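You operate a simulated robot arm through the tools that you are given. There is no shell and no other tool. Be economical: measure what you need, move in short steps, check, and stop when the job is done.

The job below is to be done with a simulated robot arm. You get a single attempt, and the scene is never put back.

JOB
Put things in order on the top of the sideboard. At the end: the cone with the yellow band is on the black tray; the yellow paper ball stands where the cone with the yellow band stood; the glass with the red base stands where the glass with the green base stood; the glass with the green base stands where the yellow paper ball stood; whatever was shut is shut again. Leave all else as you found it, and nothing knocked over.
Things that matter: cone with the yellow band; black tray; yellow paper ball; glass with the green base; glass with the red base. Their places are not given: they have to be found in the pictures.

It is judged by the outcome, as a careful person would: the job done as asked, and still so three seconds after it is handed in. It fails if anything else is knocked over, pushed out of place, dropped, spilled or broken.

ROBOT AND FRAMES
A 7-joint arm with a two-finger parallel gripper, fixed in place. Base frame: the origin is at the foot of the arm, x ahead of it, y to its left, z up; the work surface is at about z = 0. Lengths are in mm, angles in degrees, forces in N, time in s.
With the tool pointing down near the work surface it reaches from about 240 to 620 mm from the base axis. Its first joint turns from -66.0 to 66.0 degrees. Payload 2.6 kg.
The TCP is the grasp point between the finger pads, 30 mm short of the fingertips. In the tool frame z runs along the fingers and y along their closing line. Largest opening 94 mm; finger width 28, thickness 10; the body of the gripper, 50 by 96 mm, starts 55 mm behind the TCP.
Orientation is that of the tool frame in the base frame, as a unit quaternion [x, y, z, w]. With the fingers straight down and closing along the base's y, the tool's x points along the base's -x, its y along +y and its z along -z.

CONTROLS
- The arm moves only by the tool apply_moves. Its argument "steps" is text: rows parted by semicolons, each of 7 numbers parted by spaces: the turn, a rotation vector about the tool's x, y, z in degrees, then the shift along the tool's x, y, z in mm, then the finger opening in mm, from 0 to 94. In form: wx wy wz x y z jaw; .... A call has 1 to 8 rows; each row is the pose to reach, as a shift and turn from the pose commanded when the call began, along the tool's axes at that moment. A row lasts 0.2 s, in which the tool goes at most 50 mm and 8.6 degrees; a call with a longer step from one row to the next is refused whole, and so is a gripper value outside its range. Where a pose cannot be reached the arm comes as near as it can. A force on the tool above 40 N (or 10 N above the force at the start of the call, whichever is more), or a blocked arm, ends the call early, and 0.2 s more pass. The fingers move at their own pace (about 72 mm/s each) and stop on an object; they squeeze with about 31 N. The grip force told is the motor's: it shows also when the fingers shut on nothing. Time passes only in rows, and 0.2 s behind the last, so rows that repeat a pose let the fingers close. The reply holds the time, the measured pose of the TCP, the force on the tool along the base axes, the opening and the grip force, in the units named above and with some noise.
- Cameras (640 x 400 px; columns grow to the right, rows downward): "scene" is fixed at [22.3, 423.6, 578.4]; the picture's right is [-0.83, -0.56, 0.00], its down [-0.27, 0.39, -0.88] and it looks along [0.50, -0.73, -0.47] (base axes); focal length 331 px, centre (320, 200). "wrist" rides on the gripper at [-37, 0, -58] in the tool frame; the picture's right is [0.00, -1.00, 0.00], its down [0.97, 0.00, -0.24] and it looks along [0.24, 0.00, 0.97] (tool axes); focal length 218 px, centre (320, 200).
- capture(camera): a new picture of that camera. The clock stands still meanwhile.
- measure_at(camera, pixels): for up to 12 pixels [column, row] of the newest picture of that camera ("zoom" is the newest enlarged one), the place [x, y, z] in the base frame of the surface seen there, good to about 3 mm, but the place of the scene camera against the robot may be out by one fixed shift of up to 12 mm in any direction. The clock stands still meanwhile.
- inspect(camera, box): a new picture of the part [left, top, right, bottom] of that camera's present view, enlarged. The clock stands still meanwhile.
- finish_job(): hands the job in; it is judged then, once.

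Keep the steps short. Do not move on a guess: measure, check each grasp and each placing, and mend mistakes. In all there are 80 turns and 54 pictures (those below and enlarged ones count). Leave the gripper open and the arm clear of the work at the hand-in unless told otherwise, and finish with a single line.

The tools are called after "Emit:" as name(argument=value, ...) on one line, values as JSON. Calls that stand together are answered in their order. apply_moves: Moves the arm, as the interface text tells. Its arguments: {"type":"object","properties":{"steps":{"type":"string"}},"required":["steps"]} The other tools are called the same way: capture (camera) takes a picture; measure_at (camera, pixels) gives the place of the surface under pixels of a picture; inspect (camera, box) takes an enlarged picture of a part of a camera's view; finish_job () hands the job in.

At the start:

```text
time: 0.0
eef_pos: [309.2, -127.0, 278.4]
orientation: [0.0, 1.0, 0.001, -0.001]
contact_force: [-0.7, 0.4, 0.3]
grip_width: 93.9
grasp_force: 0.1
```

scene: 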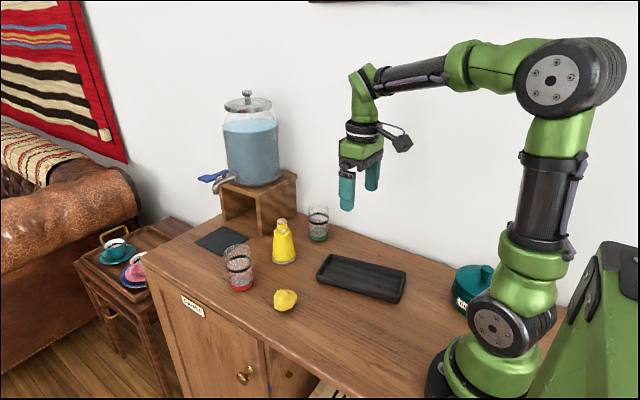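
wrist: 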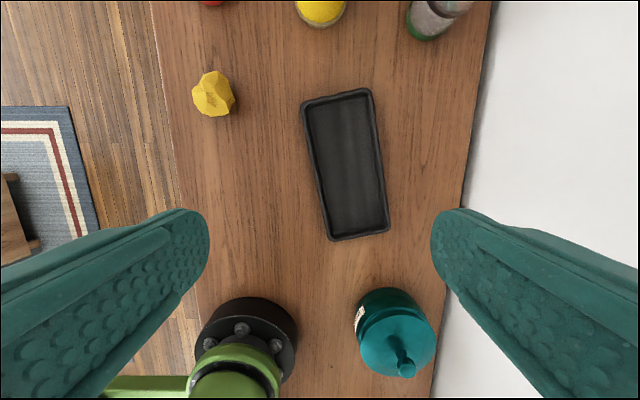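

I see the cone (about 284,243), the red glass (239,268), the green glass (318,223), the ball (285,300) and the tray (362,277). I'll take an enlarged look first.

Emit:
inspect(camera="scene", box=[180, 180, 420, 330])

Emit:
measure_at(camera="wrist", pixels=[[212, 93], [320, 10], [430, 25], [345, 165], [308, 105], [370, 92], [332, 236], [386, 225], [212, 1], [200, 200], [455, 5], [170, 100]])

```text
2.67 times, centred on (300, 255) of scene
```

zoom: 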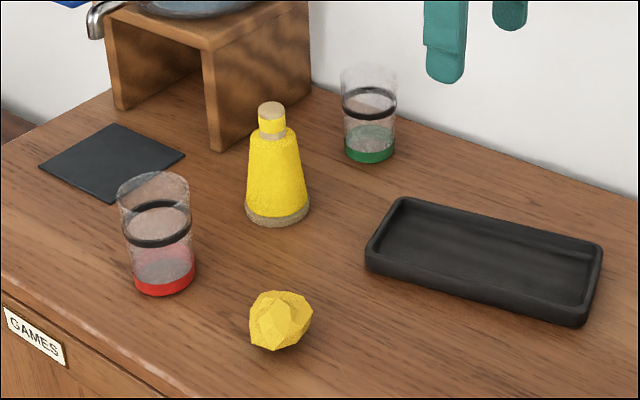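

```text
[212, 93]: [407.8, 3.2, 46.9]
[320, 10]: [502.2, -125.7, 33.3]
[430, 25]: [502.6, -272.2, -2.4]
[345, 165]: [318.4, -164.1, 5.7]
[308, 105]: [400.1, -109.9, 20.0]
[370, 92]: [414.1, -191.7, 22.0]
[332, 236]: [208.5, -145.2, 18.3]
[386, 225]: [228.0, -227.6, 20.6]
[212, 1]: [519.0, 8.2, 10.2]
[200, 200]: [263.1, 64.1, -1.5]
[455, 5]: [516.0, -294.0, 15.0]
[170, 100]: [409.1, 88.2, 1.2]
```

The objects lie at x about 400–520. I'll move the wrist camera forward 130 mm at the same height, to look down on them.

Emit:
apply_moves(steps="0 0 0 -40 0 0 94; 0 0 0 -80 0 0 94; 0 0 0 -120 0 0 94; 0 0 0 -150 0 0 94; 0 0 0 -150 0 0 94")

Emit:
capture(camera="wrist")

```text
time: 1.2
eef_pos: [462.6, -127.1, 280.4]
orientation: [0.0, 1.0, 0.0, 0.0]
contact_force: [0.2, 0.3, -0.1]
grip_width: 94.1
grasp_force: 0.1
```

```text
50 pictures are left
```

wrist: 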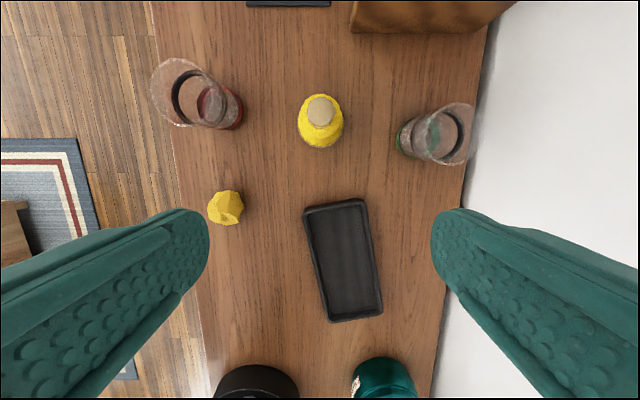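

Emit:
inspect(camera="wrist", box=[140, 30, 500, 255])

Emit:
measure_at(camera="wrist", pixels=[[320, 110], [320, 97], [301, 125], [340, 130], [227, 207], [210, 207], [243, 205], [228, 192], [320, 146], [228, 222], [345, 250], [402, 140]])

Emit:
measure_at(camera="scene", pixels=[[284, 221], [283, 258], [318, 239], [241, 289], [239, 283], [283, 300], [365, 280], [319, 236], [238, 251], [318, 208]])

```text
1.78 times, centred on (320, 142) of wrist
```

zoom: 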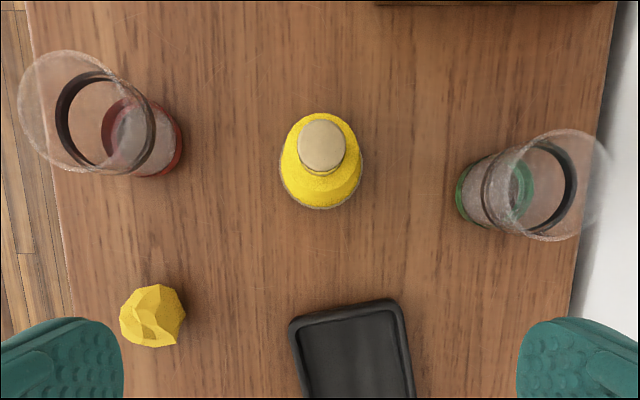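

```text
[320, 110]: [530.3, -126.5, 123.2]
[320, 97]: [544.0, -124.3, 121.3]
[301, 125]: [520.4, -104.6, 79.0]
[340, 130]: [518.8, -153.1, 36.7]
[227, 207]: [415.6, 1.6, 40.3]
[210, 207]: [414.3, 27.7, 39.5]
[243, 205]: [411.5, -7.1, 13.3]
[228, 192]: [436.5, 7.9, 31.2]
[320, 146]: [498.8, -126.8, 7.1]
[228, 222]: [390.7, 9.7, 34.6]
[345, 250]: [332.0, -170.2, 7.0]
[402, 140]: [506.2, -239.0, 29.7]
```

```text
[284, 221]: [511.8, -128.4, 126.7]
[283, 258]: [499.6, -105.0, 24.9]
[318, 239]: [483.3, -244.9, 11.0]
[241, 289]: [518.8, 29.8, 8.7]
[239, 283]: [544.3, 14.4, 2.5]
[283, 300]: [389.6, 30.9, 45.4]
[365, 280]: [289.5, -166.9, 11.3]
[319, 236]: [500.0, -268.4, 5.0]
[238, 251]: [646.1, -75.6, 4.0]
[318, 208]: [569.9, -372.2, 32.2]
```

Cone top is near (528,-126,123). I'll look closer at the cone neck and both glasses in the scene view before planning grips.

Emit:
inspect(camera="scene", box=[215, 195, 343, 275])

Emit:
measure_at(camera="zoom", pixels=[[345, 122], [345, 145], [345, 168], [345, 200], [345, 300], [345, 335], [510, 70], [508, 125], [510, 213], [125, 260], [135, 335], [130, 465]])

```text
5.00 times, centred on (279, 235) of scene
```

zoom: 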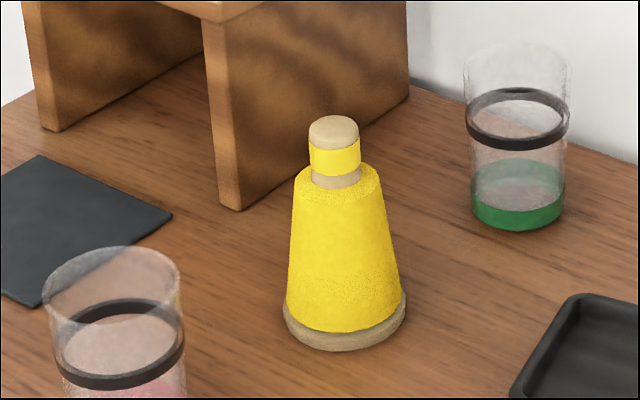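

```text
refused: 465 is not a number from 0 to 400
```

The neck looks like a short cylinder above a shoulder. I'll measure its heights, the black bands of the glasses, and the green base.

Emit:
measure_at(camera="zoom", pixels=[[333, 122], [333, 155], [335, 180], [337, 197], [340, 300], [345, 345], [511, 142], [514, 221], [120, 378], [370, 185], [310, 155], [360, 155]])

```text
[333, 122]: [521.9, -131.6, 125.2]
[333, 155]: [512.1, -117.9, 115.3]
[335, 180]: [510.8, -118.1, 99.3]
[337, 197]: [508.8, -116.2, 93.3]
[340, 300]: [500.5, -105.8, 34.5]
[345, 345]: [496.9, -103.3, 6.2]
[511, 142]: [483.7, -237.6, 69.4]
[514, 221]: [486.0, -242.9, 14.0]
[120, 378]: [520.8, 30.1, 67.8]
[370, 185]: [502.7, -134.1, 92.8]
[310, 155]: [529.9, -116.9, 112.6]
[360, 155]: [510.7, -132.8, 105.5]
```

Wrist and scene agree with a scene offset of about (+10,+2). Cone axis is about (530,-127), with its neck at z 95–123. I'll move over it at z≈172 and check.

Emit:
apply_moves(steps="0 0 0 -35 0 0 94; 0 0 0 -67 0 30 94; 0 0 0 -67 0 70 94; 0 0 0 -67 0 108 94; 0 0 0 -67 0 108 94")

Emit:
capture(camera="wrist")

```text
time: 2.4
eef_pos: [525.9, -125.0, 171.9]
orientation: [0.001, 1.0, 0.001, 0.0]
contact_force: [0.6, -0.1, 0.7]
grip_width: 93.6
grasp_force: 0.1
```

```text
47 pictures are left
```

wrist: 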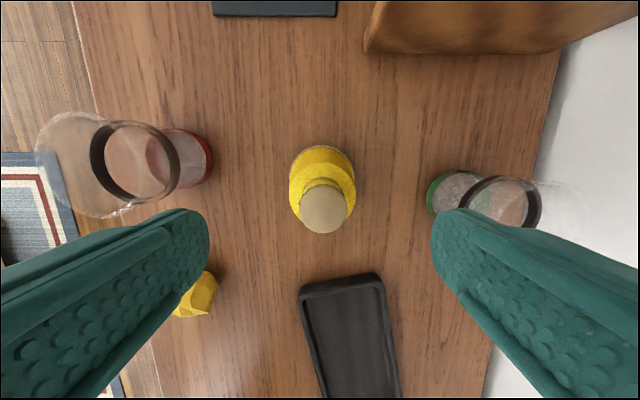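

The cone top is at (323,207); the TCP axis there projects to about row 220, so the cone is ~6 mm further ahead and 1.5 mm to -y. I'll correct, go down to z≈128 (tips at 98, above the shoulder) and close.

Emit:
apply_moves(steps="0 0 0 -6 -1.5 0 94; 0 0 0 -6 -1.5 25 94; 0 0 0 -6 -1.5 44 94; 0 0 0 -6 -1.5 44 94; 0 0 0 -6 -1.5 44 60; 0 0 0 -6 -1.5 44 25; 0 0 0 -6 -1.5 44 15; 0 0 0 -6 -1.5 44 15")

Emit:
inspect(camera="scene", box=[215, 155, 375, 275])

```text
time: 4.2
eef_pos: [531.7, -127.3, 126.4]
orientation: [0.0, 1.0, 0.0, 0.001]
contact_force: [-0.4, 0.2, -0.5]
grip_width: 25.0
grasp_force: 31.3
```

```text
3.33 times, centred on (295, 215) of scene
```

zoom: 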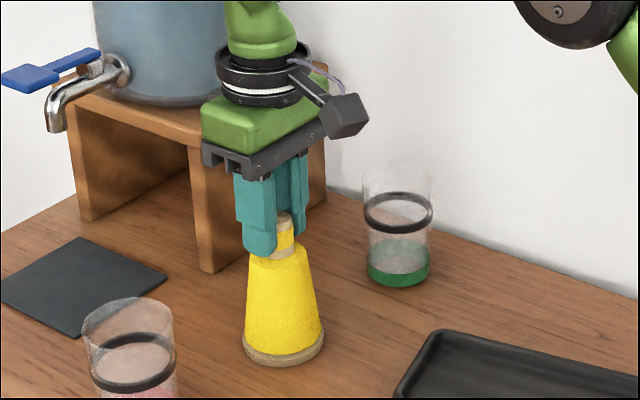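

Grip holds at 25 mm width, 31 N. I'll lift 50 mm and check.

Emit:
apply_moves(steps="0 0 0 0 0 -10 15; 0 0 0 0 0 -30 15; 0 0 0 0 0 -50 15; 0 0 0 0 0 -50 15")

Emit:
capture(camera="wrist")

```text
time: 5.2
eef_pos: [532.9, -127.4, 178.1]
orientation: [0.0, 1.0, 0.0, 0.0]
contact_force: [0.1, 0.0, -0.6]
grip_width: 24.3
grasp_force: 31.0
```

```text
45 pictures are left
```

wrist: 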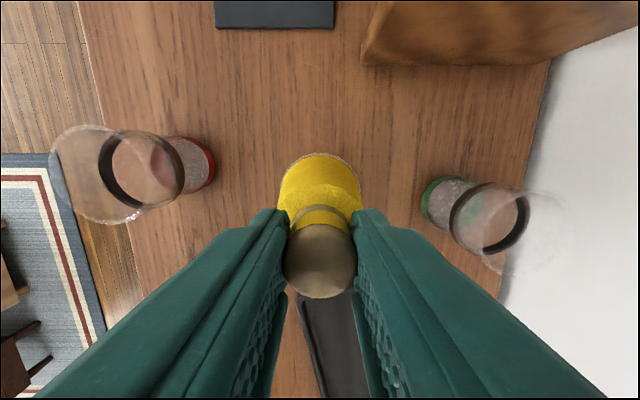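

Cone is held, upright. The tray centre works out at about (311,-169). I'll carry the cone there at this height.

Emit:
apply_moves(steps="0 0 0 30 -6 0 15; 0 0 0 72 -14 0 15; 0 0 0 114 -22 0 15; 0 0 0 156 -30 0 15; 0 0 0 196 -37 0 15; 0 0 0 221 -42 0 15; 0 0 0 221 -42 0 15")

Emit:
capture(camera="wrist")

Emit:
inspect(camera="scene", box=[260, 180, 460, 320])

```text
time: 6.8
eef_pos: [309.6, -169.3, 175.9]
orientation: [0.001, 1.0, 0.0, 0.0]
contact_force: [0.9, -0.7, -1.6]
grip_width: 24.3
grasp_force: 31.4
```

```text
44 pictures are left
```

wrist: 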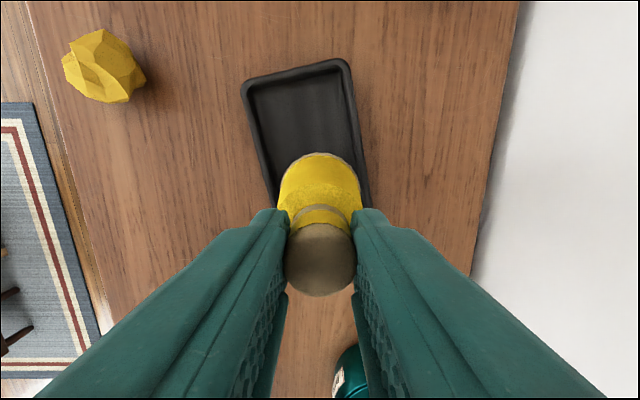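

```text
2.86 times, centred on (360, 250) of scene
```

zoom: 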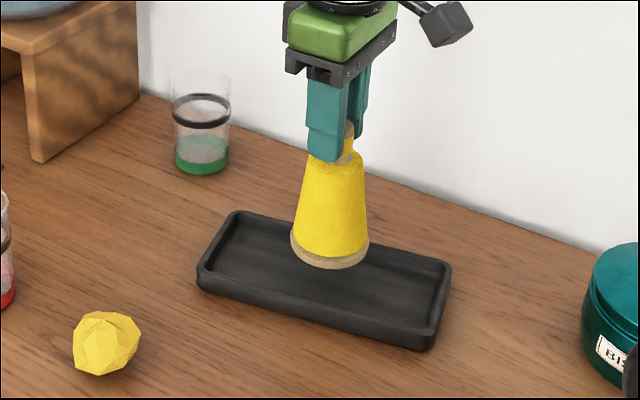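

The cone is centred lengthwise, and the tray's midline here is about y=-167, so I shift 2 mm. Tray floor is ~6 mm, so contact should come after lowering ~44 mm. I'll lower 42 first.

Emit:
apply_moves(steps="0 0 0 0 2 15 15; 0 0 0 0 2 30 15; 0 0 0 0 2 38 15; 0 0 0 0 2 42 15; 0 0 0 0 2 42 15")

Emit:
inspect(camera="scene", box=[280, 200, 440, 310])

```text
time: 8.0
eef_pos: [311.6, -169.5, 135.4]
orientation: [-0.001, 1.0, 0.0, 0.001]
contact_force: [-6.2, 4.8, 26.8]
grip_width: 24.3
grasp_force: 31.1
```

```text
3.64 times, centred on (360, 255) of scene
```

zoom: 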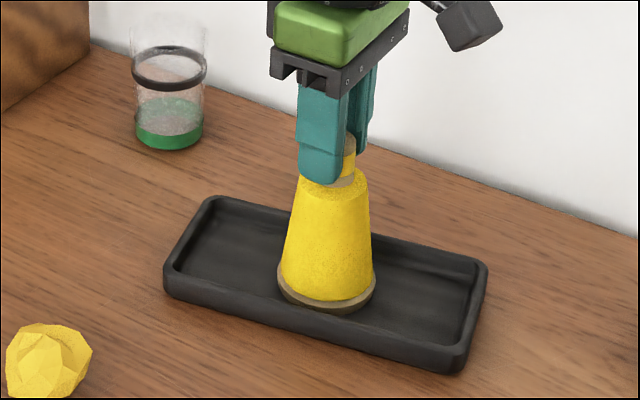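

Contact with 27 N, slightly early. I'll check whether the base sits on the floor or touches the front rim.

Emit:
inspect(camera="scene", box=[340, 255, 404, 305])

Emit:
measure_at(camera="scene", pixels=[[370, 284], [371, 288], [373, 295], [400, 285], [330, 270], [352, 287], [412, 301], [340, 257], [368, 275]])

```text
8.00 times, centred on (372, 280) of scene
```

zoom: 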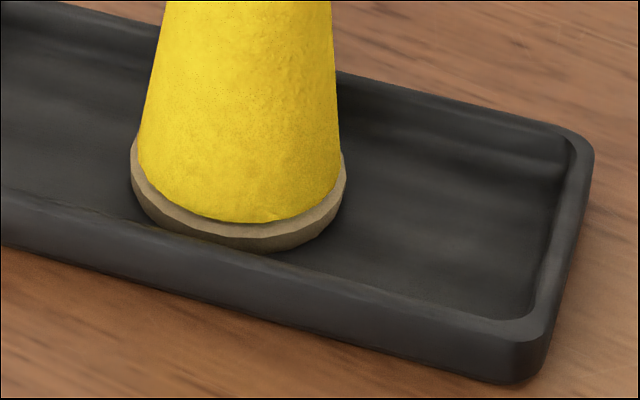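

```text
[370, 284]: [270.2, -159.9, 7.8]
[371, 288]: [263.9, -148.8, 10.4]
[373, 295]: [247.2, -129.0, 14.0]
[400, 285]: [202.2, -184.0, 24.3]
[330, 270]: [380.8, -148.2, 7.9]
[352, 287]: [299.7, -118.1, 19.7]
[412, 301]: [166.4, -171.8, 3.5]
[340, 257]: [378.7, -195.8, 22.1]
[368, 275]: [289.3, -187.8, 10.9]
```

The base is inside the tray on its floor. I'll relieve the pressure by 1.5 mm, open slowly, then check before rising.

Emit:
apply_moves(steps="0 0 0 0 0 -1.5 15; 0 0 0 0 0 -1.5 30; 0 0 0 0 0 -1.5 60; 0 0 0 0 0 -1.5 60")

Emit:
inspect(camera="scene", box=[310, 215, 438, 305])

```text
time: 9.0
eef_pos: [309.8, -168.5, 137.2]
orientation: [-0.001, 1.0, 0.0, 0.0]
contact_force: [-0.9, -0.2, -0.7]
grip_width: 60.1
grasp_force: 0.1
```

```text
4.44 times, centred on (374, 260) of scene
```

zoom: 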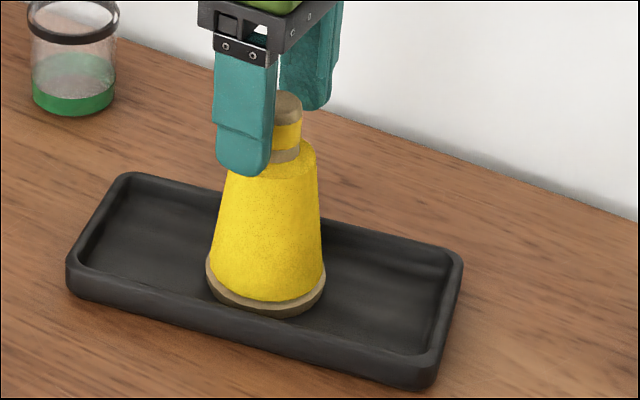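

Cone stands upright in the tray. I'll rise, then go over the ball (about 413, 8).

Emit:
apply_moves(steps="0 0 0 0 0 -20 60; 0 0 0 0 0 -55 94; 0 0 0 0 0 -80 94; 0 0 0 -30 40 -80 94; 0 0 0 -55 80 -80 94; 0 0 0 -80 120 -80 94; 0 0 0 -95 160 -50 94; 0 0 0 -103 176 -20 94")

Emit:
capture(camera="wrist")

Emit:
capture(camera="scene")

```text
refused: row 7 steps farther than a row can; nothing moved
```

```text
39 pictures are left
```

wrist: 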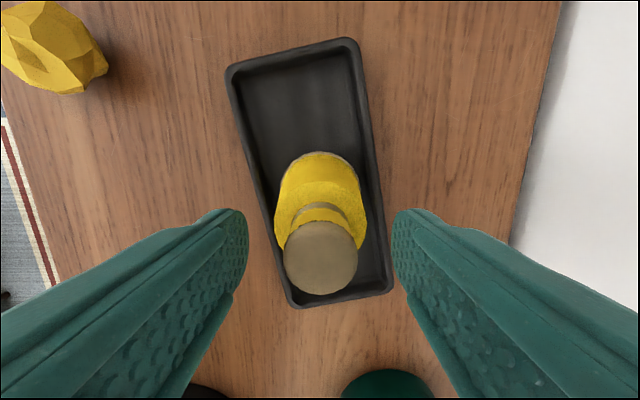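

```text
38 pictures are left
```

scene: 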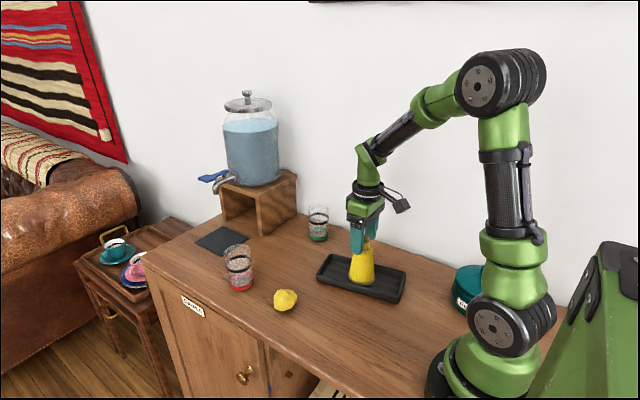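

One step was too long; nothing moved. Same route with shorter steps.

Emit:
apply_moves(steps="0 0 0 0 0 -20 60; 0 0 0 0 0 -55 94; 0 0 0 0 0 -80 94; 0 0 0 -25 40 -80 94; 0 0 0 -50 80 -80 94; 0 0 0 -75 120 -80 94; 0 0 0 -95 155 -60 94; 0 0 0 -103 176 -35 94")

```text
time: 10.8
eef_pos: [411.5, 10.4, 171.8]
orientation: [0.0, 1.0, 0.0, -0.001]
contact_force: [-0.3, -0.1, 0.1]
grip_width: 93.9
grasp_force: 0.1
```

Now I look straight down on the ball.

Emit:
capture(camera="wrist")

Emit:
measure_at(camera="wrist", pixels=[[320, 190], [320, 180], [300, 190], [340, 190], [320, 205], [320, 230]])

```text
37 pictures are left
```

wrist: 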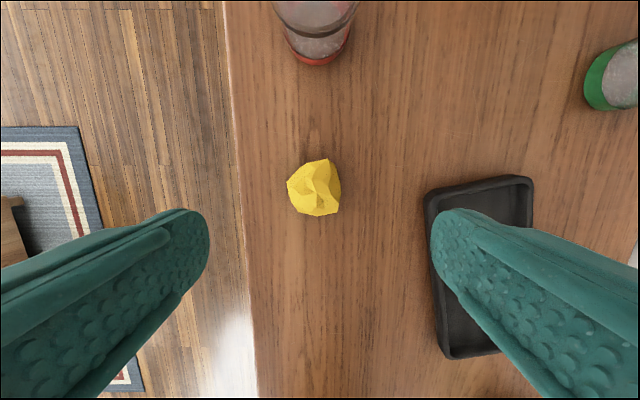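

```text
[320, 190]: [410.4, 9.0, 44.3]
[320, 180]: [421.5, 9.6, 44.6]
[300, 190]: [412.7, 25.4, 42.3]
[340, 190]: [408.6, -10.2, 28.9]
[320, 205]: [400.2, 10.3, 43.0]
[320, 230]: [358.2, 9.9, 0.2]
```

Ball outline is centred at (314,187); the TCP axis projects to (320,186), so it is ~6 mm to +y and ~52 mm wide. I'll shift and go down to z≈37, no closing yet until down.

Emit:
apply_moves(steps="0 0 0 0 5.7 35 94; 0 0 0 0 5.7 75 94; 0 0 0 0 5.7 110 94; 0 0 0 0 5.7 134 94; 0 0 0 0 5.7 134 94; 0 0 0 0 5.7 134 60; 0 0 0 0 5.7 134 38; 0 0 0 0 5.7 134 38")

Emit:
capture(camera="wrist")

```text
time: 12.6
eef_pos: [410.9, 11.2, 37.3]
orientation: [0.0, 1.0, 0.0, 0.0]
contact_force: [0.2, -0.3, 0.6]
grip_width: 55.0
grasp_force: 31.7
```

```text
36 pictures are left
```

wrist: 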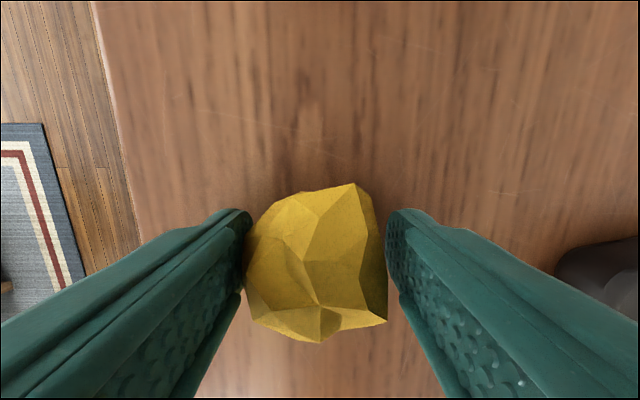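

Ball is gripped at 55 mm, 31.7 N, TCP at (411,13). I'll lift 100 mm and check.

Emit:
apply_moves(steps="0 0 0 0 0 -15 38; 0 0 0 0 0 -40 38; 0 0 0 0 0 -75 38; 0 0 0 0 0 -110 38; 0 0 0 -10 -20 -110 38; 0 0 0 -30 -50 -110 38; 0 0 0 -55 -85 -110 38; 0 0 0 -55 -85 -110 38")

Emit:
capture(camera="wrist")

```text
time: 14.4
eef_pos: [467.3, -71.5, 147.0]
orientation: [0.0, 1.0, 0.0, -0.001]
contact_force: [-1.1, -1.5, -0.2]
grip_width: 55.0
grasp_force: 30.9
```

```text
35 pictures are left
```

wrist: 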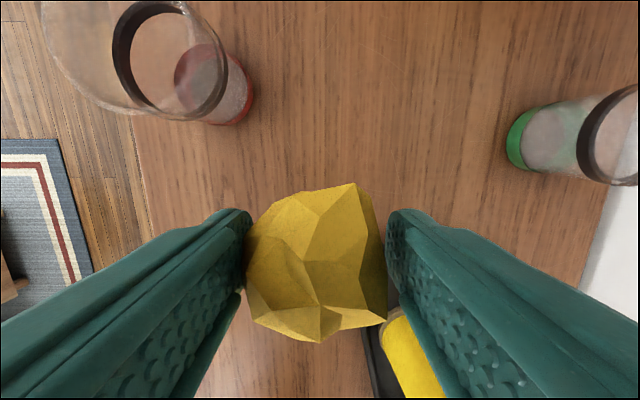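

Ball is held. The remaining shift to the cone's old spot, by the command record, is +63 in x and -57 in y. I'll move there and lower to 5 mm above the grasp height.

Emit:
apply_moves(steps="0 0 0 -30 -28 0 38; 0 0 0 -63 -57 0 38; 0 0 0 -63 -57 0 38; 0 0 0 -63 -57 40 38; 0 0 0 -63 -57 80 38; 0 0 0 -63 -57 105 38; 0 0 0 -63 -57 105 38")

Emit:
inspect(camera="scene", box=[215, 175, 375, 275])

```text
time: 16.0
eef_pos: [531.3, -127.5, 41.5]
orientation: [0.0, 1.0, 0.0, 0.0]
contact_force: [0.3, 0.0, -0.1]
grip_width: 55.0
grasp_force: 31.1
```

```text
4.00 times, centred on (295, 225) of scene
```

zoom: 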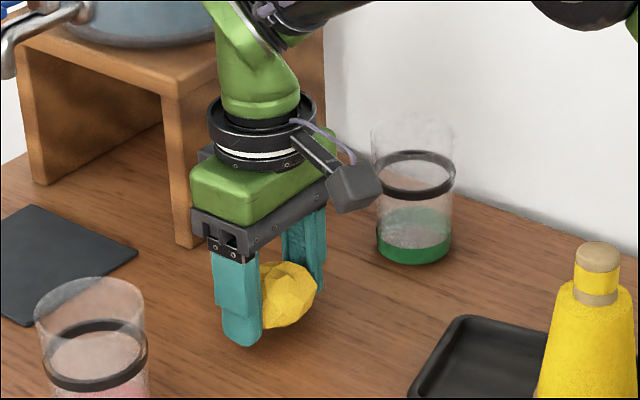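

Ball hangs just above the spot. I'll lower the last 5 mm and open.

Emit:
apply_moves(steps="0 0 0 0 0 3 38; 0 0 0 0 0 5 38; 0 0 0 0 0 5 38; 0 0 0 0 0 5 60; 0 0 0 0 0 5 85; 0 0 0 0 0 5 90; 0 0 0 0 0 5 90")

Emit:
capture(camera="wrist")

```text
time: 17.6
eef_pos: [531.4, -128.7, 37.2]
orientation: [0.0, 1.0, 0.0, 0.0]
contact_force: [-0.6, -0.7, -1.0]
grip_width: 90.0
grasp_force: 0.0
```

```text
33 pictures are left
```

wrist: 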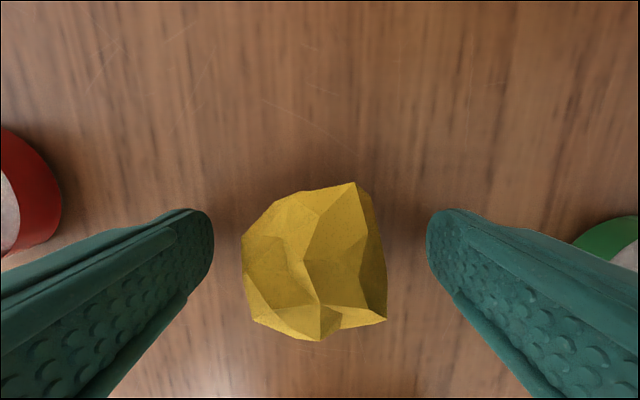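

The ball stands where the cone stood. I'll rise and move to above the green glass at about (511,-262).

Emit:
apply_moves(steps="0 0 0 0 0 -40 92; 0 0 0 0 0 -85 94; 0 0 0 0 0 -130 94; 0 0 0 0 0 -175 94; 0 0 0 5 -40 -195 94; 0 0 0 10 -80 -205 94; 0 0 0 17 -120 -205 94; 0 0 0 20 -135 -205 94")

Emit:
capture(camera="wrist")

Emit:
measure_at(camera="wrist", pixels=[[390, 150], [400, 150], [410, 150], [420, 150], [320, 185], [320, 220], [320, 165]])

```text
time: 19.4
eef_pos: [511.6, -263.1, 241.2]
orientation: [0.0, 1.0, 0.0, 0.0]
contact_force: [-0.8, -1.1, -0.5]
grip_width: 94.2
grasp_force: 0.0
```

```text
32 pictures are left
```

wrist: 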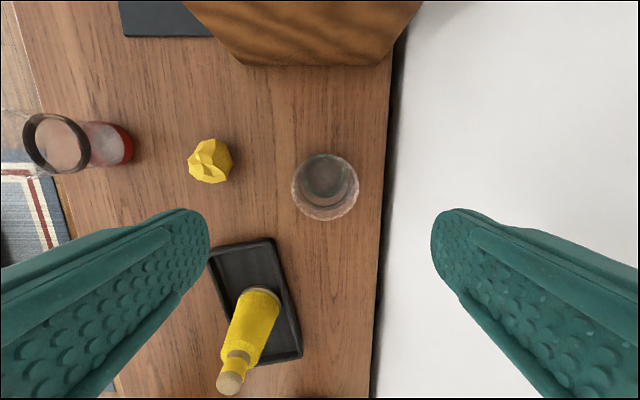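

```text
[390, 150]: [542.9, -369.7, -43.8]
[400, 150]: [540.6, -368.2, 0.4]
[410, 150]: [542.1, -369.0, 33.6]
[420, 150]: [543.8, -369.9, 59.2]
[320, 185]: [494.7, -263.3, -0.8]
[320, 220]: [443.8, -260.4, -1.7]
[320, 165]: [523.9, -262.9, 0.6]
```

The wall is at y≈-369, so there is room on both sides with fingers closing along y. I'll enlarge the glass to find its axis exactly.

Emit:
inspect(camera="wrist", box=[275, 140, 371, 230])

```text
4.44 times, centred on (323, 185) of wrist
```

zoom: 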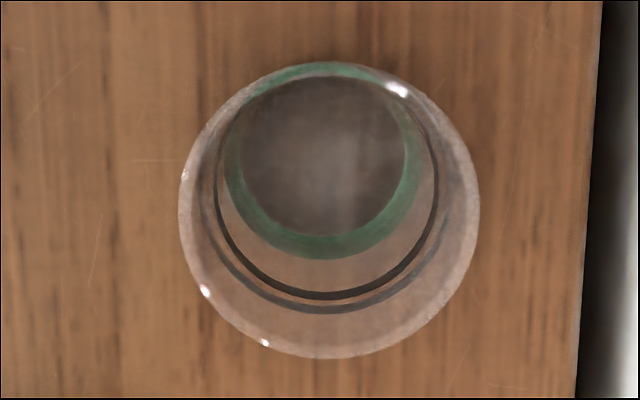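

Rim and base agree: glass axis is 4.7 mm to -y, 1 mm back, ~62 mm wide, ~100 tall. I'll shift and descend to TCP z≈60, tips around the glass.

Emit:
apply_moves(steps="0 0 0 1 -4.7 0 94; 0 0 0 1 -4.7 40 94; 0 0 0 1 -4.7 75 94; 0 0 0 1 -4.7 105 94; 0 0 0 1 -4.7 135 94; 0 0 0 1 -4.7 165 94; 0 0 0 1 -4.7 181 94; 0 0 0 1 -4.7 181 94")

Emit:
capture(camera="wrist")

Emit:
inspect(camera="scene", box=[255, 155, 383, 245])

```text
time: 21.2
eef_pos: [508.2, -270.7, 59.5]
orientation: [0.0, 1.0, -0.001, 0.001]
contact_force: [0.7, 0.2, -0.5]
grip_width: 93.9
grasp_force: 0.0
```

```text
30 pictures are left
```

wrist: 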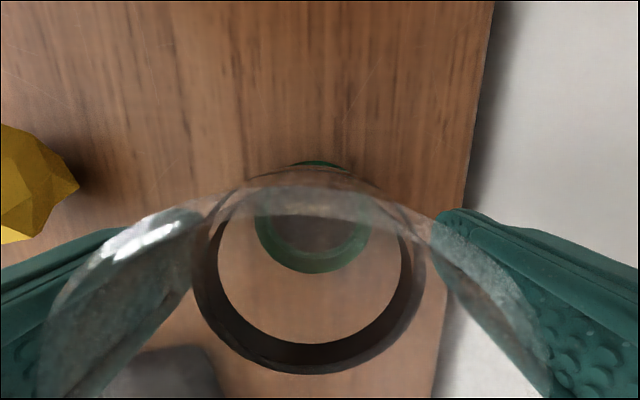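

```text
4.44 times, centred on (319, 200) of scene
```

zoom: 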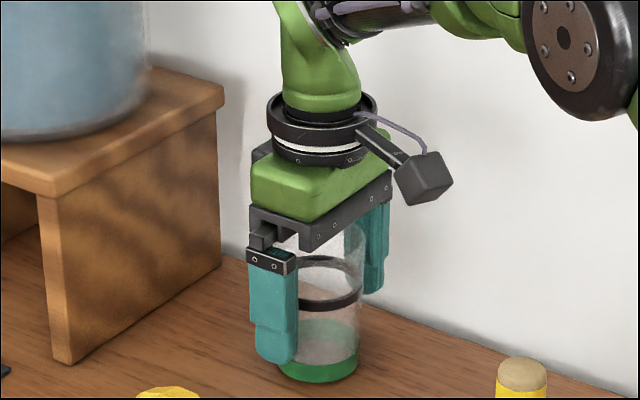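

Glass untouched, but its axis now reads ~3.5 mm to +y of the tool (base at col 312). I'll centre by +3.5 mm, then close gently.

Emit:
apply_moves(steps="0 0 0 0 3.5 0 94; 0 0 0 0 3.5 0 94; 0 0 0 0 3.5 0 80; 0 0 0 0 3.5 0 66; 0 0 0 0 3.5 0 55; 0 0 0 0 3.5 0 55")

Emit:
capture(camera="wrist")

```text
time: 22.6
eef_pos: [510.2, -265.5, 60.6]
orientation: [0.0, 1.0, 0.001, 0.0]
contact_force: [-0.6, -0.8, 1.1]
grip_width: 63.3
grasp_force: 31.0
```

```text
28 pictures are left
```

wrist: 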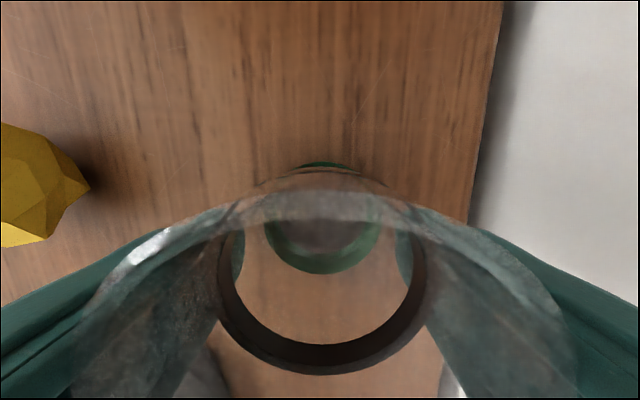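

Gripped at 63 mm, 31 N. I'll lift 100 mm and check.

Emit:
apply_moves(steps="0 0 0 0 0 -10 55; 0 0 0 0 0 -30 55; 0 0 0 0 0 -65 55; 0 0 0 0 0 -100 55; 0 0 0 0 0 -100 55")

Emit:
inspect(camera="scene", box=[215, 130, 407, 250])

```text
time: 23.8
eef_pos: [511.6, -265.1, 160.4]
orientation: [0.001, 1.0, 0.0, 0.0]
contact_force: [0.5, 0.0, -1.8]
grip_width: 63.5
grasp_force: 30.9
```

```text
3.33 times, centred on (311, 190) of scene
```

zoom: 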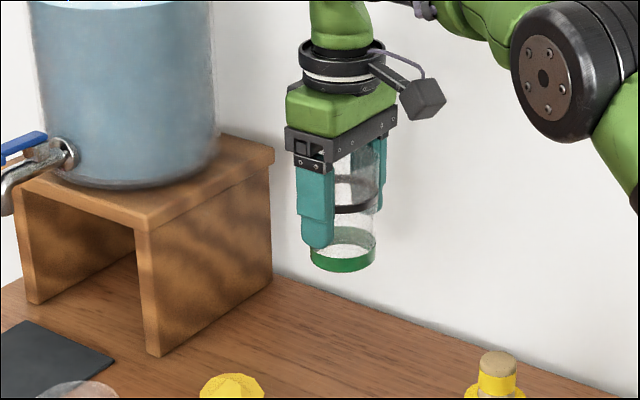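

Glass is held upright. I'll carry it to above the ball's old place (tool x +97.7, y +278).

Emit:
apply_moves(steps="0 0 0 10 28 0 55; 0 0 0 25 70 0 55; 0 0 0 41 115 0 55; 0 0 0 57 160 0 55; 0 0 0 72 205 0 55; 0 0 0 87 247 0 55; 0 0 0 97.7 278.2 0 55; 0 0 0 97.7 278.2 0 55")

Emit:
capture(camera="scene")

```text
time: 25.6
eef_pos: [412.0, 12.0, 162.7]
orientation: [0.0, 1.0, 0.0, 0.0]
contact_force: [0.8, 0.2, -2.5]
grip_width: 63.3
grasp_force: 30.5
```

```text
26 pictures are left
```

scene: 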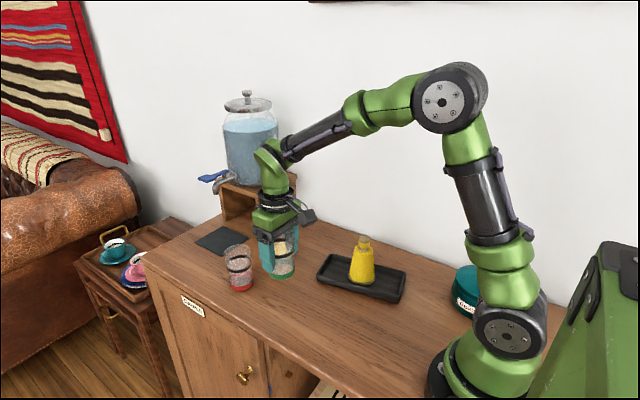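

All fine. I'll lower 97 mm, then check the last gap by force.

Emit:
apply_moves(steps="0 0 0 0 0 30 55; 0 0 0 0 0 65 55; 0 0 0 0 0 88 55; 0 0 0 0 0 97 55; 0 0 0 0 0 97 55; 0 0 0 0 0 99 55; 0 0 0 0 0 99 55")

Emit:
inspect(camera="scene", box=[215, 225, 343, 315])

```text
time: 27.2
eef_pos: [412.7, 14.9, 62.8]
orientation: [0.0, 1.0, 0.0, 0.0]
contact_force: [0.1, -0.2, -2.4]
grip_width: 63.3
grasp_force: 30.7
```

```text
4.44 times, centred on (279, 270) of scene
```

zoom: 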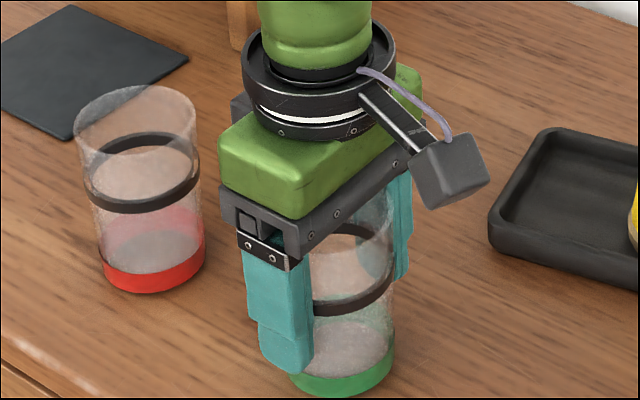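

Not yet in contact (weight still ~2.4 N on the tool). I'll lower in 1 mm steps.

Emit:
apply_moves(steps="0 0 0 0 0 1 55; 0 0 0 0 0 1 55; 0 0 0 0 0 1.7 55; 0 0 0 0 0 1.7 55")

```text
time: 28.2
eef_pos: [411.7, 15.0, 61.8]
orientation: [0.0, 1.0, 0.0, 0.0]
contact_force: [0.2, -0.6, -1.8]
grip_width: 62.9
grasp_force: 30.9
```

Still weight on the tool; another small step down.

Emit:
apply_moves(steps="0 0 0 0 0 1 55; 0 0 0 0 0 1 55; 0 0 0 0 0 1 55")

```text
time: 29.0
eef_pos: [412.8, 14.9, 60.0]
orientation: [0.0, 1.0, 0.0, 0.0]
contact_force: [-0.4, 0.7, -2.1]
grip_width: 63.0
grasp_force: 31.0
```

Emit:
apply_moves(steps="0 0 0 0 0 1 55; 0 0 0 0 0 1 55; 0 0 0 0 0 1.5 55; 0 0 0 0 0 1.5 55")

Emit:
inspect(camera="scene", box=[247, 260, 327, 315])

```text
time: 30.0
eef_pos: [413.9, 13.4, 60.4]
orientation: [0.001, 1.0, 0.0, 0.002]
contact_force: [-3.7, -2.5, 18.1]
grip_width: 63.2
grasp_force: 30.7
```

```text
7.27 times, centred on (287, 288) of scene
```

zoom: 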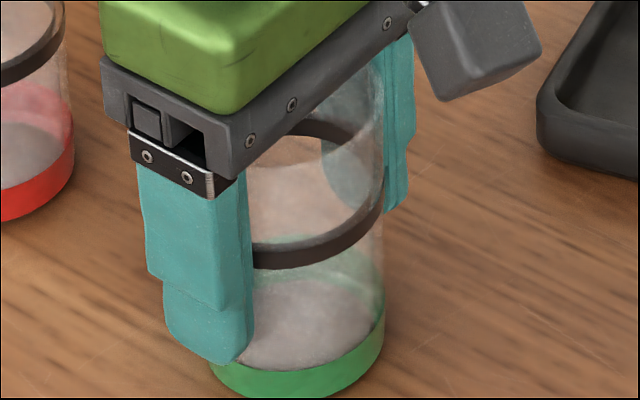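

Contact now (18 N). I'll relieve 0.7 mm and open.

Emit:
apply_moves(steps="0 0 0 0 0 -0.7 55; 0 0 0 0 0 -0.7 66; 0 0 0 0 0 -0.7 80; 0 0 0 0 0 -0.7 94; 0 0 0 0 0 -0.7 94")

Emit:
capture(camera="wrist")

```text
time: 31.2
eef_pos: [412.8, 14.6, 60.0]
orientation: [0.0, 1.0, 0.0, 0.0]
contact_force: [0.1, -0.1, 0.4]
grip_width: 93.7
grasp_force: 0.1
```

```text
23 pictures are left
```

wrist: 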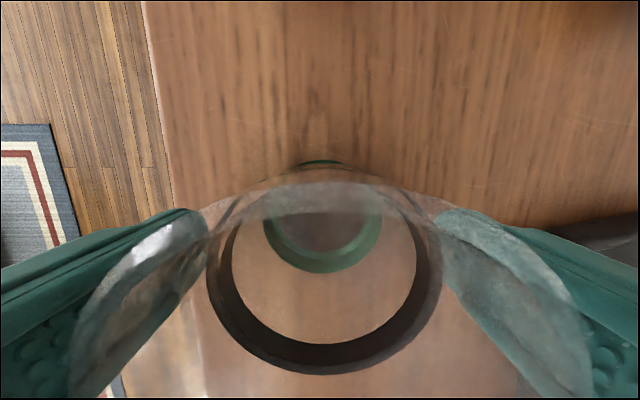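

The glass stands free. I'll rise straight up 180 mm and go over the red glass (about 550, 8).

Emit:
apply_moves(steps="0 0 0 0 0 -30 94; 0 0 0 0 0 -75 94; 0 0 0 0 0 -120 94; 0 0 0 0 0 -160 94; 0 0 0 -35 -1 -180 94; 0 0 0 -80 -3 -180 94; 0 0 0 -120 -5 -180 94; 0 0 0 -136 -5 -180 94")

Emit:
apply_moves(steps="0 0 0 0 0 0 94; 0 0 0 0 0 0 94")

Emit:
capture(camera="wrist")

```text
time: 33.0
eef_pos: [551.3, 8.4, 240.9]
orientation: [0.0, 1.0, 0.0, 0.0]
contact_force: [0.0, -0.2, 0.3]
grip_width: 94.1
grasp_force: 0.0
```

```text
time: 33.6
eef_pos: [552.7, 7.3, 240.5]
orientation: [0.0, 1.0, 0.0, 0.0]
contact_force: [0.0, 0.6, 0.1]
grip_width: 94.0
grasp_force: 0.0
```

```text
22 pictures are left
```

wrist: 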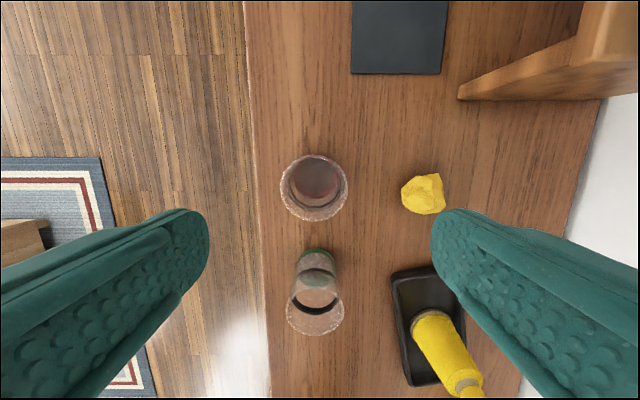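

Emit:
inspect(camera="wrist", box=[267, 145, 363, 235])

```text
4.44 times, centred on (315, 190) of wrist
```

zoom: 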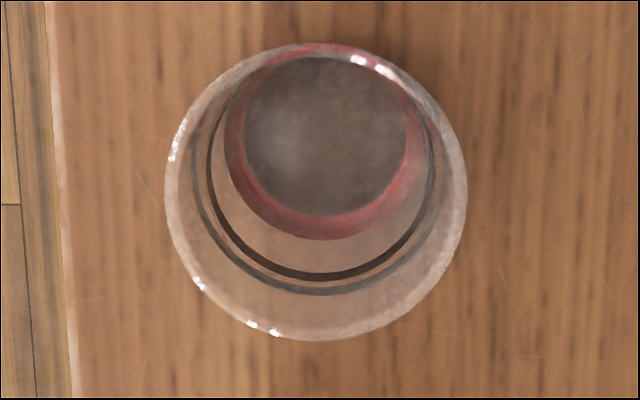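

Red glass axis: 5.4 mm to +y, 1.5 mm back. I'll shift and descend around it, then verify centring before closing.

Emit:
apply_moves(steps="0 0 0 1.5 5.4 0 94; 0 0 0 1.5 5.4 40 94; 0 0 0 1.5 5.4 75 94; 0 0 0 1.5 5.4 105 94; 0 0 0 1.5 5.4 135 94; 0 0 0 1.5 5.4 165 94; 0 0 0 1.5 5.4 180 94; 0 0 0 1.5 5.4 180 94")

Emit:
capture(camera="wrist")

```text
time: 35.4
eef_pos: [549.7, 13.6, 57.9]
orientation: [0.0, 1.0, 0.0, 0.0]
contact_force: [0.0, 0.2, 0.2]
grip_width: 93.9
grasp_force: 0.0
```

```text
20 pictures are left
```

wrist: 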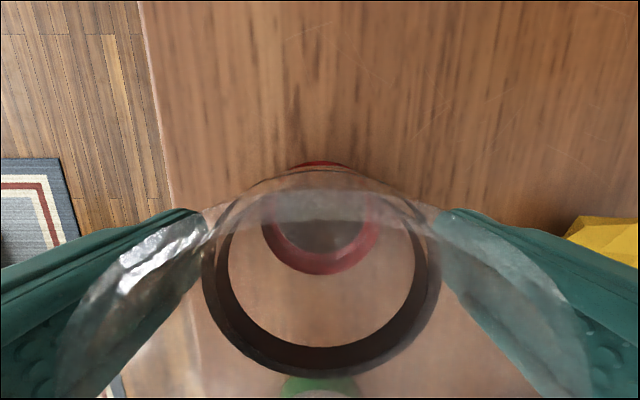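

Well centred (band 321, base 320), same view as with the green glass. I'll close and lift 100 mm.

Emit:
apply_moves(steps="0 0 0 0 0 0 80; 0 0 0 0 0 0 66; 0 0 0 0 0 0 55; 0 0 0 0 0 0 55; 0 0 0 0 0 -10 55; 0 0 0 0 0 -40 55; 0 0 0 0 0 -80 55; 0 0 0 0 0 -100 55")

Emit:
capture(camera="scene")

```text
time: 37.2
eef_pos: [547.5, 13.5, 160.7]
orientation: [0.001, 1.0, 0.0, 0.0]
contact_force: [0.2, -0.4, -1.3]
grip_width: 62.2
grasp_force: 30.9
```

```text
19 pictures are left
```

scene: 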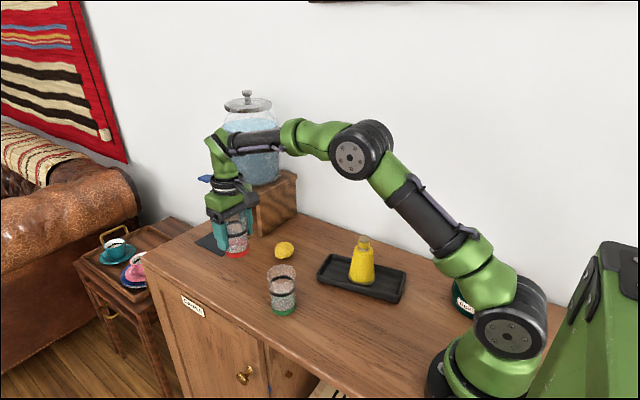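

Held. To keep clear of the dispenser and its tap I'll back off in x while crossing, ending at tool x +36.8, y -278.6.

Emit:
apply_moves(steps="0 0 0 30 -10 0 55; 0 0 0 60 -40 0 55; 0 0 0 75 -85 0 55; 0 0 0 75 -130 0 55; 0 0 0 72 -175 0 55; 0 0 0 60 -220 0 55; 0 0 0 45 -260 0 55; 0 0 0 36.8 -278.6 0 55")

Emit:
apply_moves(steps="0 0 0 0 0 30 55; 0 0 0 0 0 65 55; 0 0 0 0 0 85 55; 0 0 0 0 0 94 55; 0 0 0 0 0 94 55")

Emit:
inspect(camera="scene", box=[225, 155, 385, 255])

```text
time: 39.0
eef_pos: [508.7, -264.9, 160.1]
orientation: [0.0, 1.0, -0.001, 0.0]
contact_force: [-1.0, -0.9, -0.9]
grip_width: 62.2
grasp_force: 30.9
```

```text
time: 40.2
eef_pos: [509.0, -265.6, 62.1]
orientation: [0.0, 1.0, 0.0, 0.001]
contact_force: [-0.9, 0.7, -1.6]
grip_width: 61.7
grasp_force: 30.7
```

```text
4.00 times, centred on (305, 205) of scene
```

zoom: 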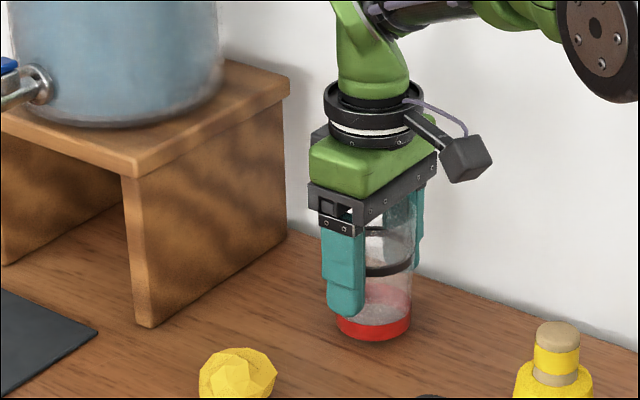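

Still hanging. I'll lower a further 4 mm in small steps.

Emit:
apply_moves(steps="0 0 0 0 0 1 55; 0 0 0 0 0 2 55; 0 0 0 0 0 3 55; 0 0 0 0 0 4 55; 0 0 0 0 0 4 55")

```text
time: 41.4
eef_pos: [509.8, -263.8, 60.1]
orientation: [0.0, 1.0, 0.0, 0.001]
contact_force: [-0.2, -0.4, -3.4]
grip_width: 62.3
grasp_force: 31.1
```

Emit:
apply_moves(steps="0 0 0 0 0 1 55; 0 0 0 0 0 1 55; 0 0 0 0 0 2 55; 0 0 0 0 0 2 55")

```text
time: 42.4
eef_pos: [509.2, -264.0, 58.7]
orientation: [0.001, 1.0, -0.001, 0.0]
contact_force: [-1.3, -0.8, 1.4]
grip_width: 61.9
grasp_force: 30.4
```

Force turned positive: just touching. 0.6 mm more, then check.

Emit:
apply_moves(steps="0 0 0 0 0 0.6 55; 0 0 0 0 0 0.6 55")

```text
time: 43.0
eef_pos: [510.4, -264.1, 57.8]
orientation: [0.0, 1.0, 0.0, 0.0]
contact_force: [-2.7, -0.5, 6.6]
grip_width: 62.4
grasp_force: 31.0
```

In contact (6.6 N). Opening.

Emit:
apply_moves(steps="0 0 0 0 0 0 64; 0 0 0 0 0 0 70; 0 0 0 0 0 0 82; 0 0 0 0 0 0 94; 0 0 0 0 0 0 94")

Emit:
capture(camera="wrist")

```text
time: 44.2
eef_pos: [509.0, -264.1, 58.3]
orientation: [-0.001, 1.0, -0.001, 0.0]
contact_force: [0.5, 0.2, 0.5]
grip_width: 94.0
grasp_force: 0.0
```

```text
17 pictures are left
```

wrist: 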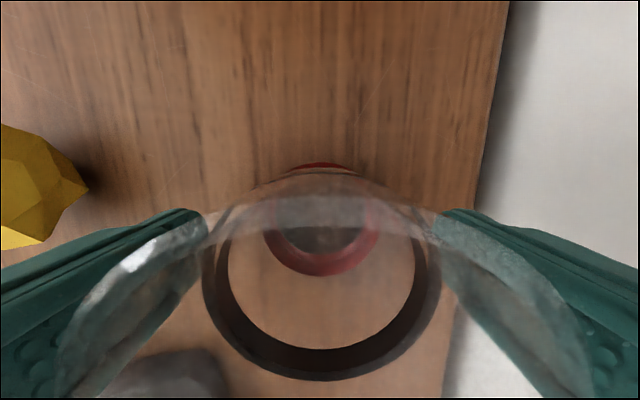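

The red glass stands free. I'll rise straight up and back the arm away to a clear pose, then check everything.

Emit:
apply_moves(steps="0 0 0 0 0 -30 94; 0 0 0 0 0 -75 94; 0 0 0 0 0 -120 94; 0 0 0 0 0 -165 94; 0 0 0 30 20 -195 94; 0 0 0 70 45 -210 94; 0 0 0 110 70 -210 94; 0 0 0 150 95 -215 94")

Emit:
apply_moves(steps="0 0 0 25 20 0 94; 0 0 0 50 40 0 94; 0 0 0 50 40 0 94")

Emit:
capture(camera="scene")

Emit:
inspect(camera="scene", box=[180, 180, 420, 330])

Emit:
capture(camera="wrist")

```text
time: 46.0
eef_pos: [358.7, -169.8, 275.5]
orientation: [0.0, 1.0, 0.0, 0.0]
contact_force: [0.0, 0.5, 0.1]
grip_width: 94.1
grasp_force: 0.1
```

```text
time: 46.8
eef_pos: [307.4, -129.0, 272.8]
orientation: [-0.001, 1.0, 0.0, 0.0]
contact_force: [-0.5, -0.3, -0.1]
grip_width: 93.9
grasp_force: 0.1
```

```text
16 pictures are left
```

scene: 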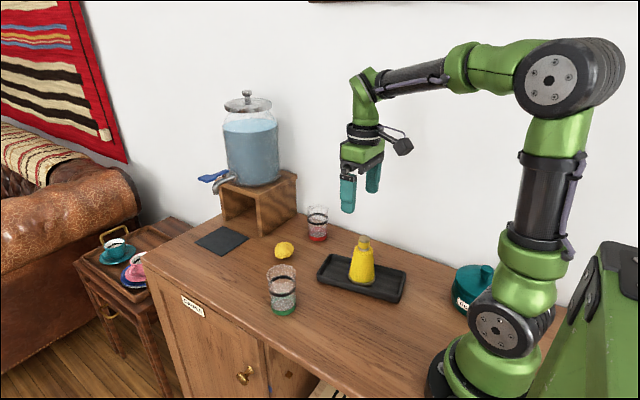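

```text
2.67 times, centred on (300, 255) of scene
```

zoom: 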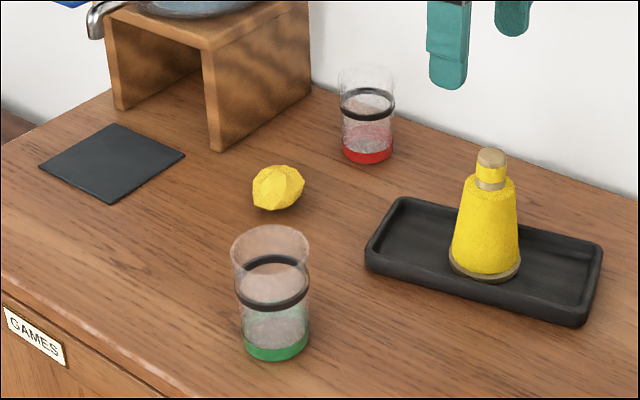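

```text
14 pictures are left
```

wrist: 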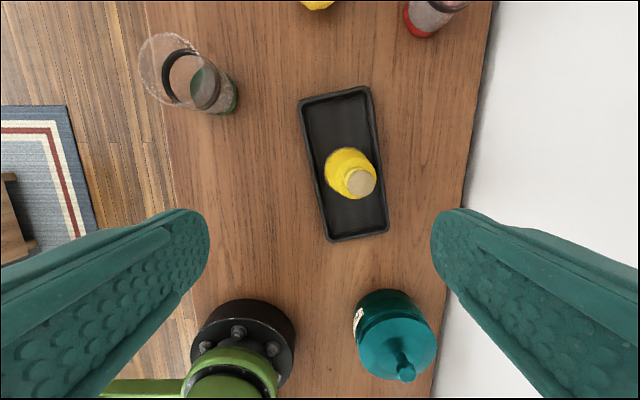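

All four items are in place and upright, the tray has not moved, the arm is clear and the gripper open. I'll hand it in.

Emit:
finish_job()

```text
The job is handed in.
```

Job handed in: the cone is on the black tray, the ball is on the cone's old spot, the green-base glass is on the ball's old spot, and the red-base glass is on the green-base glass's old spot; nothing had to be opened, and nothing else had moved in the final pictures.
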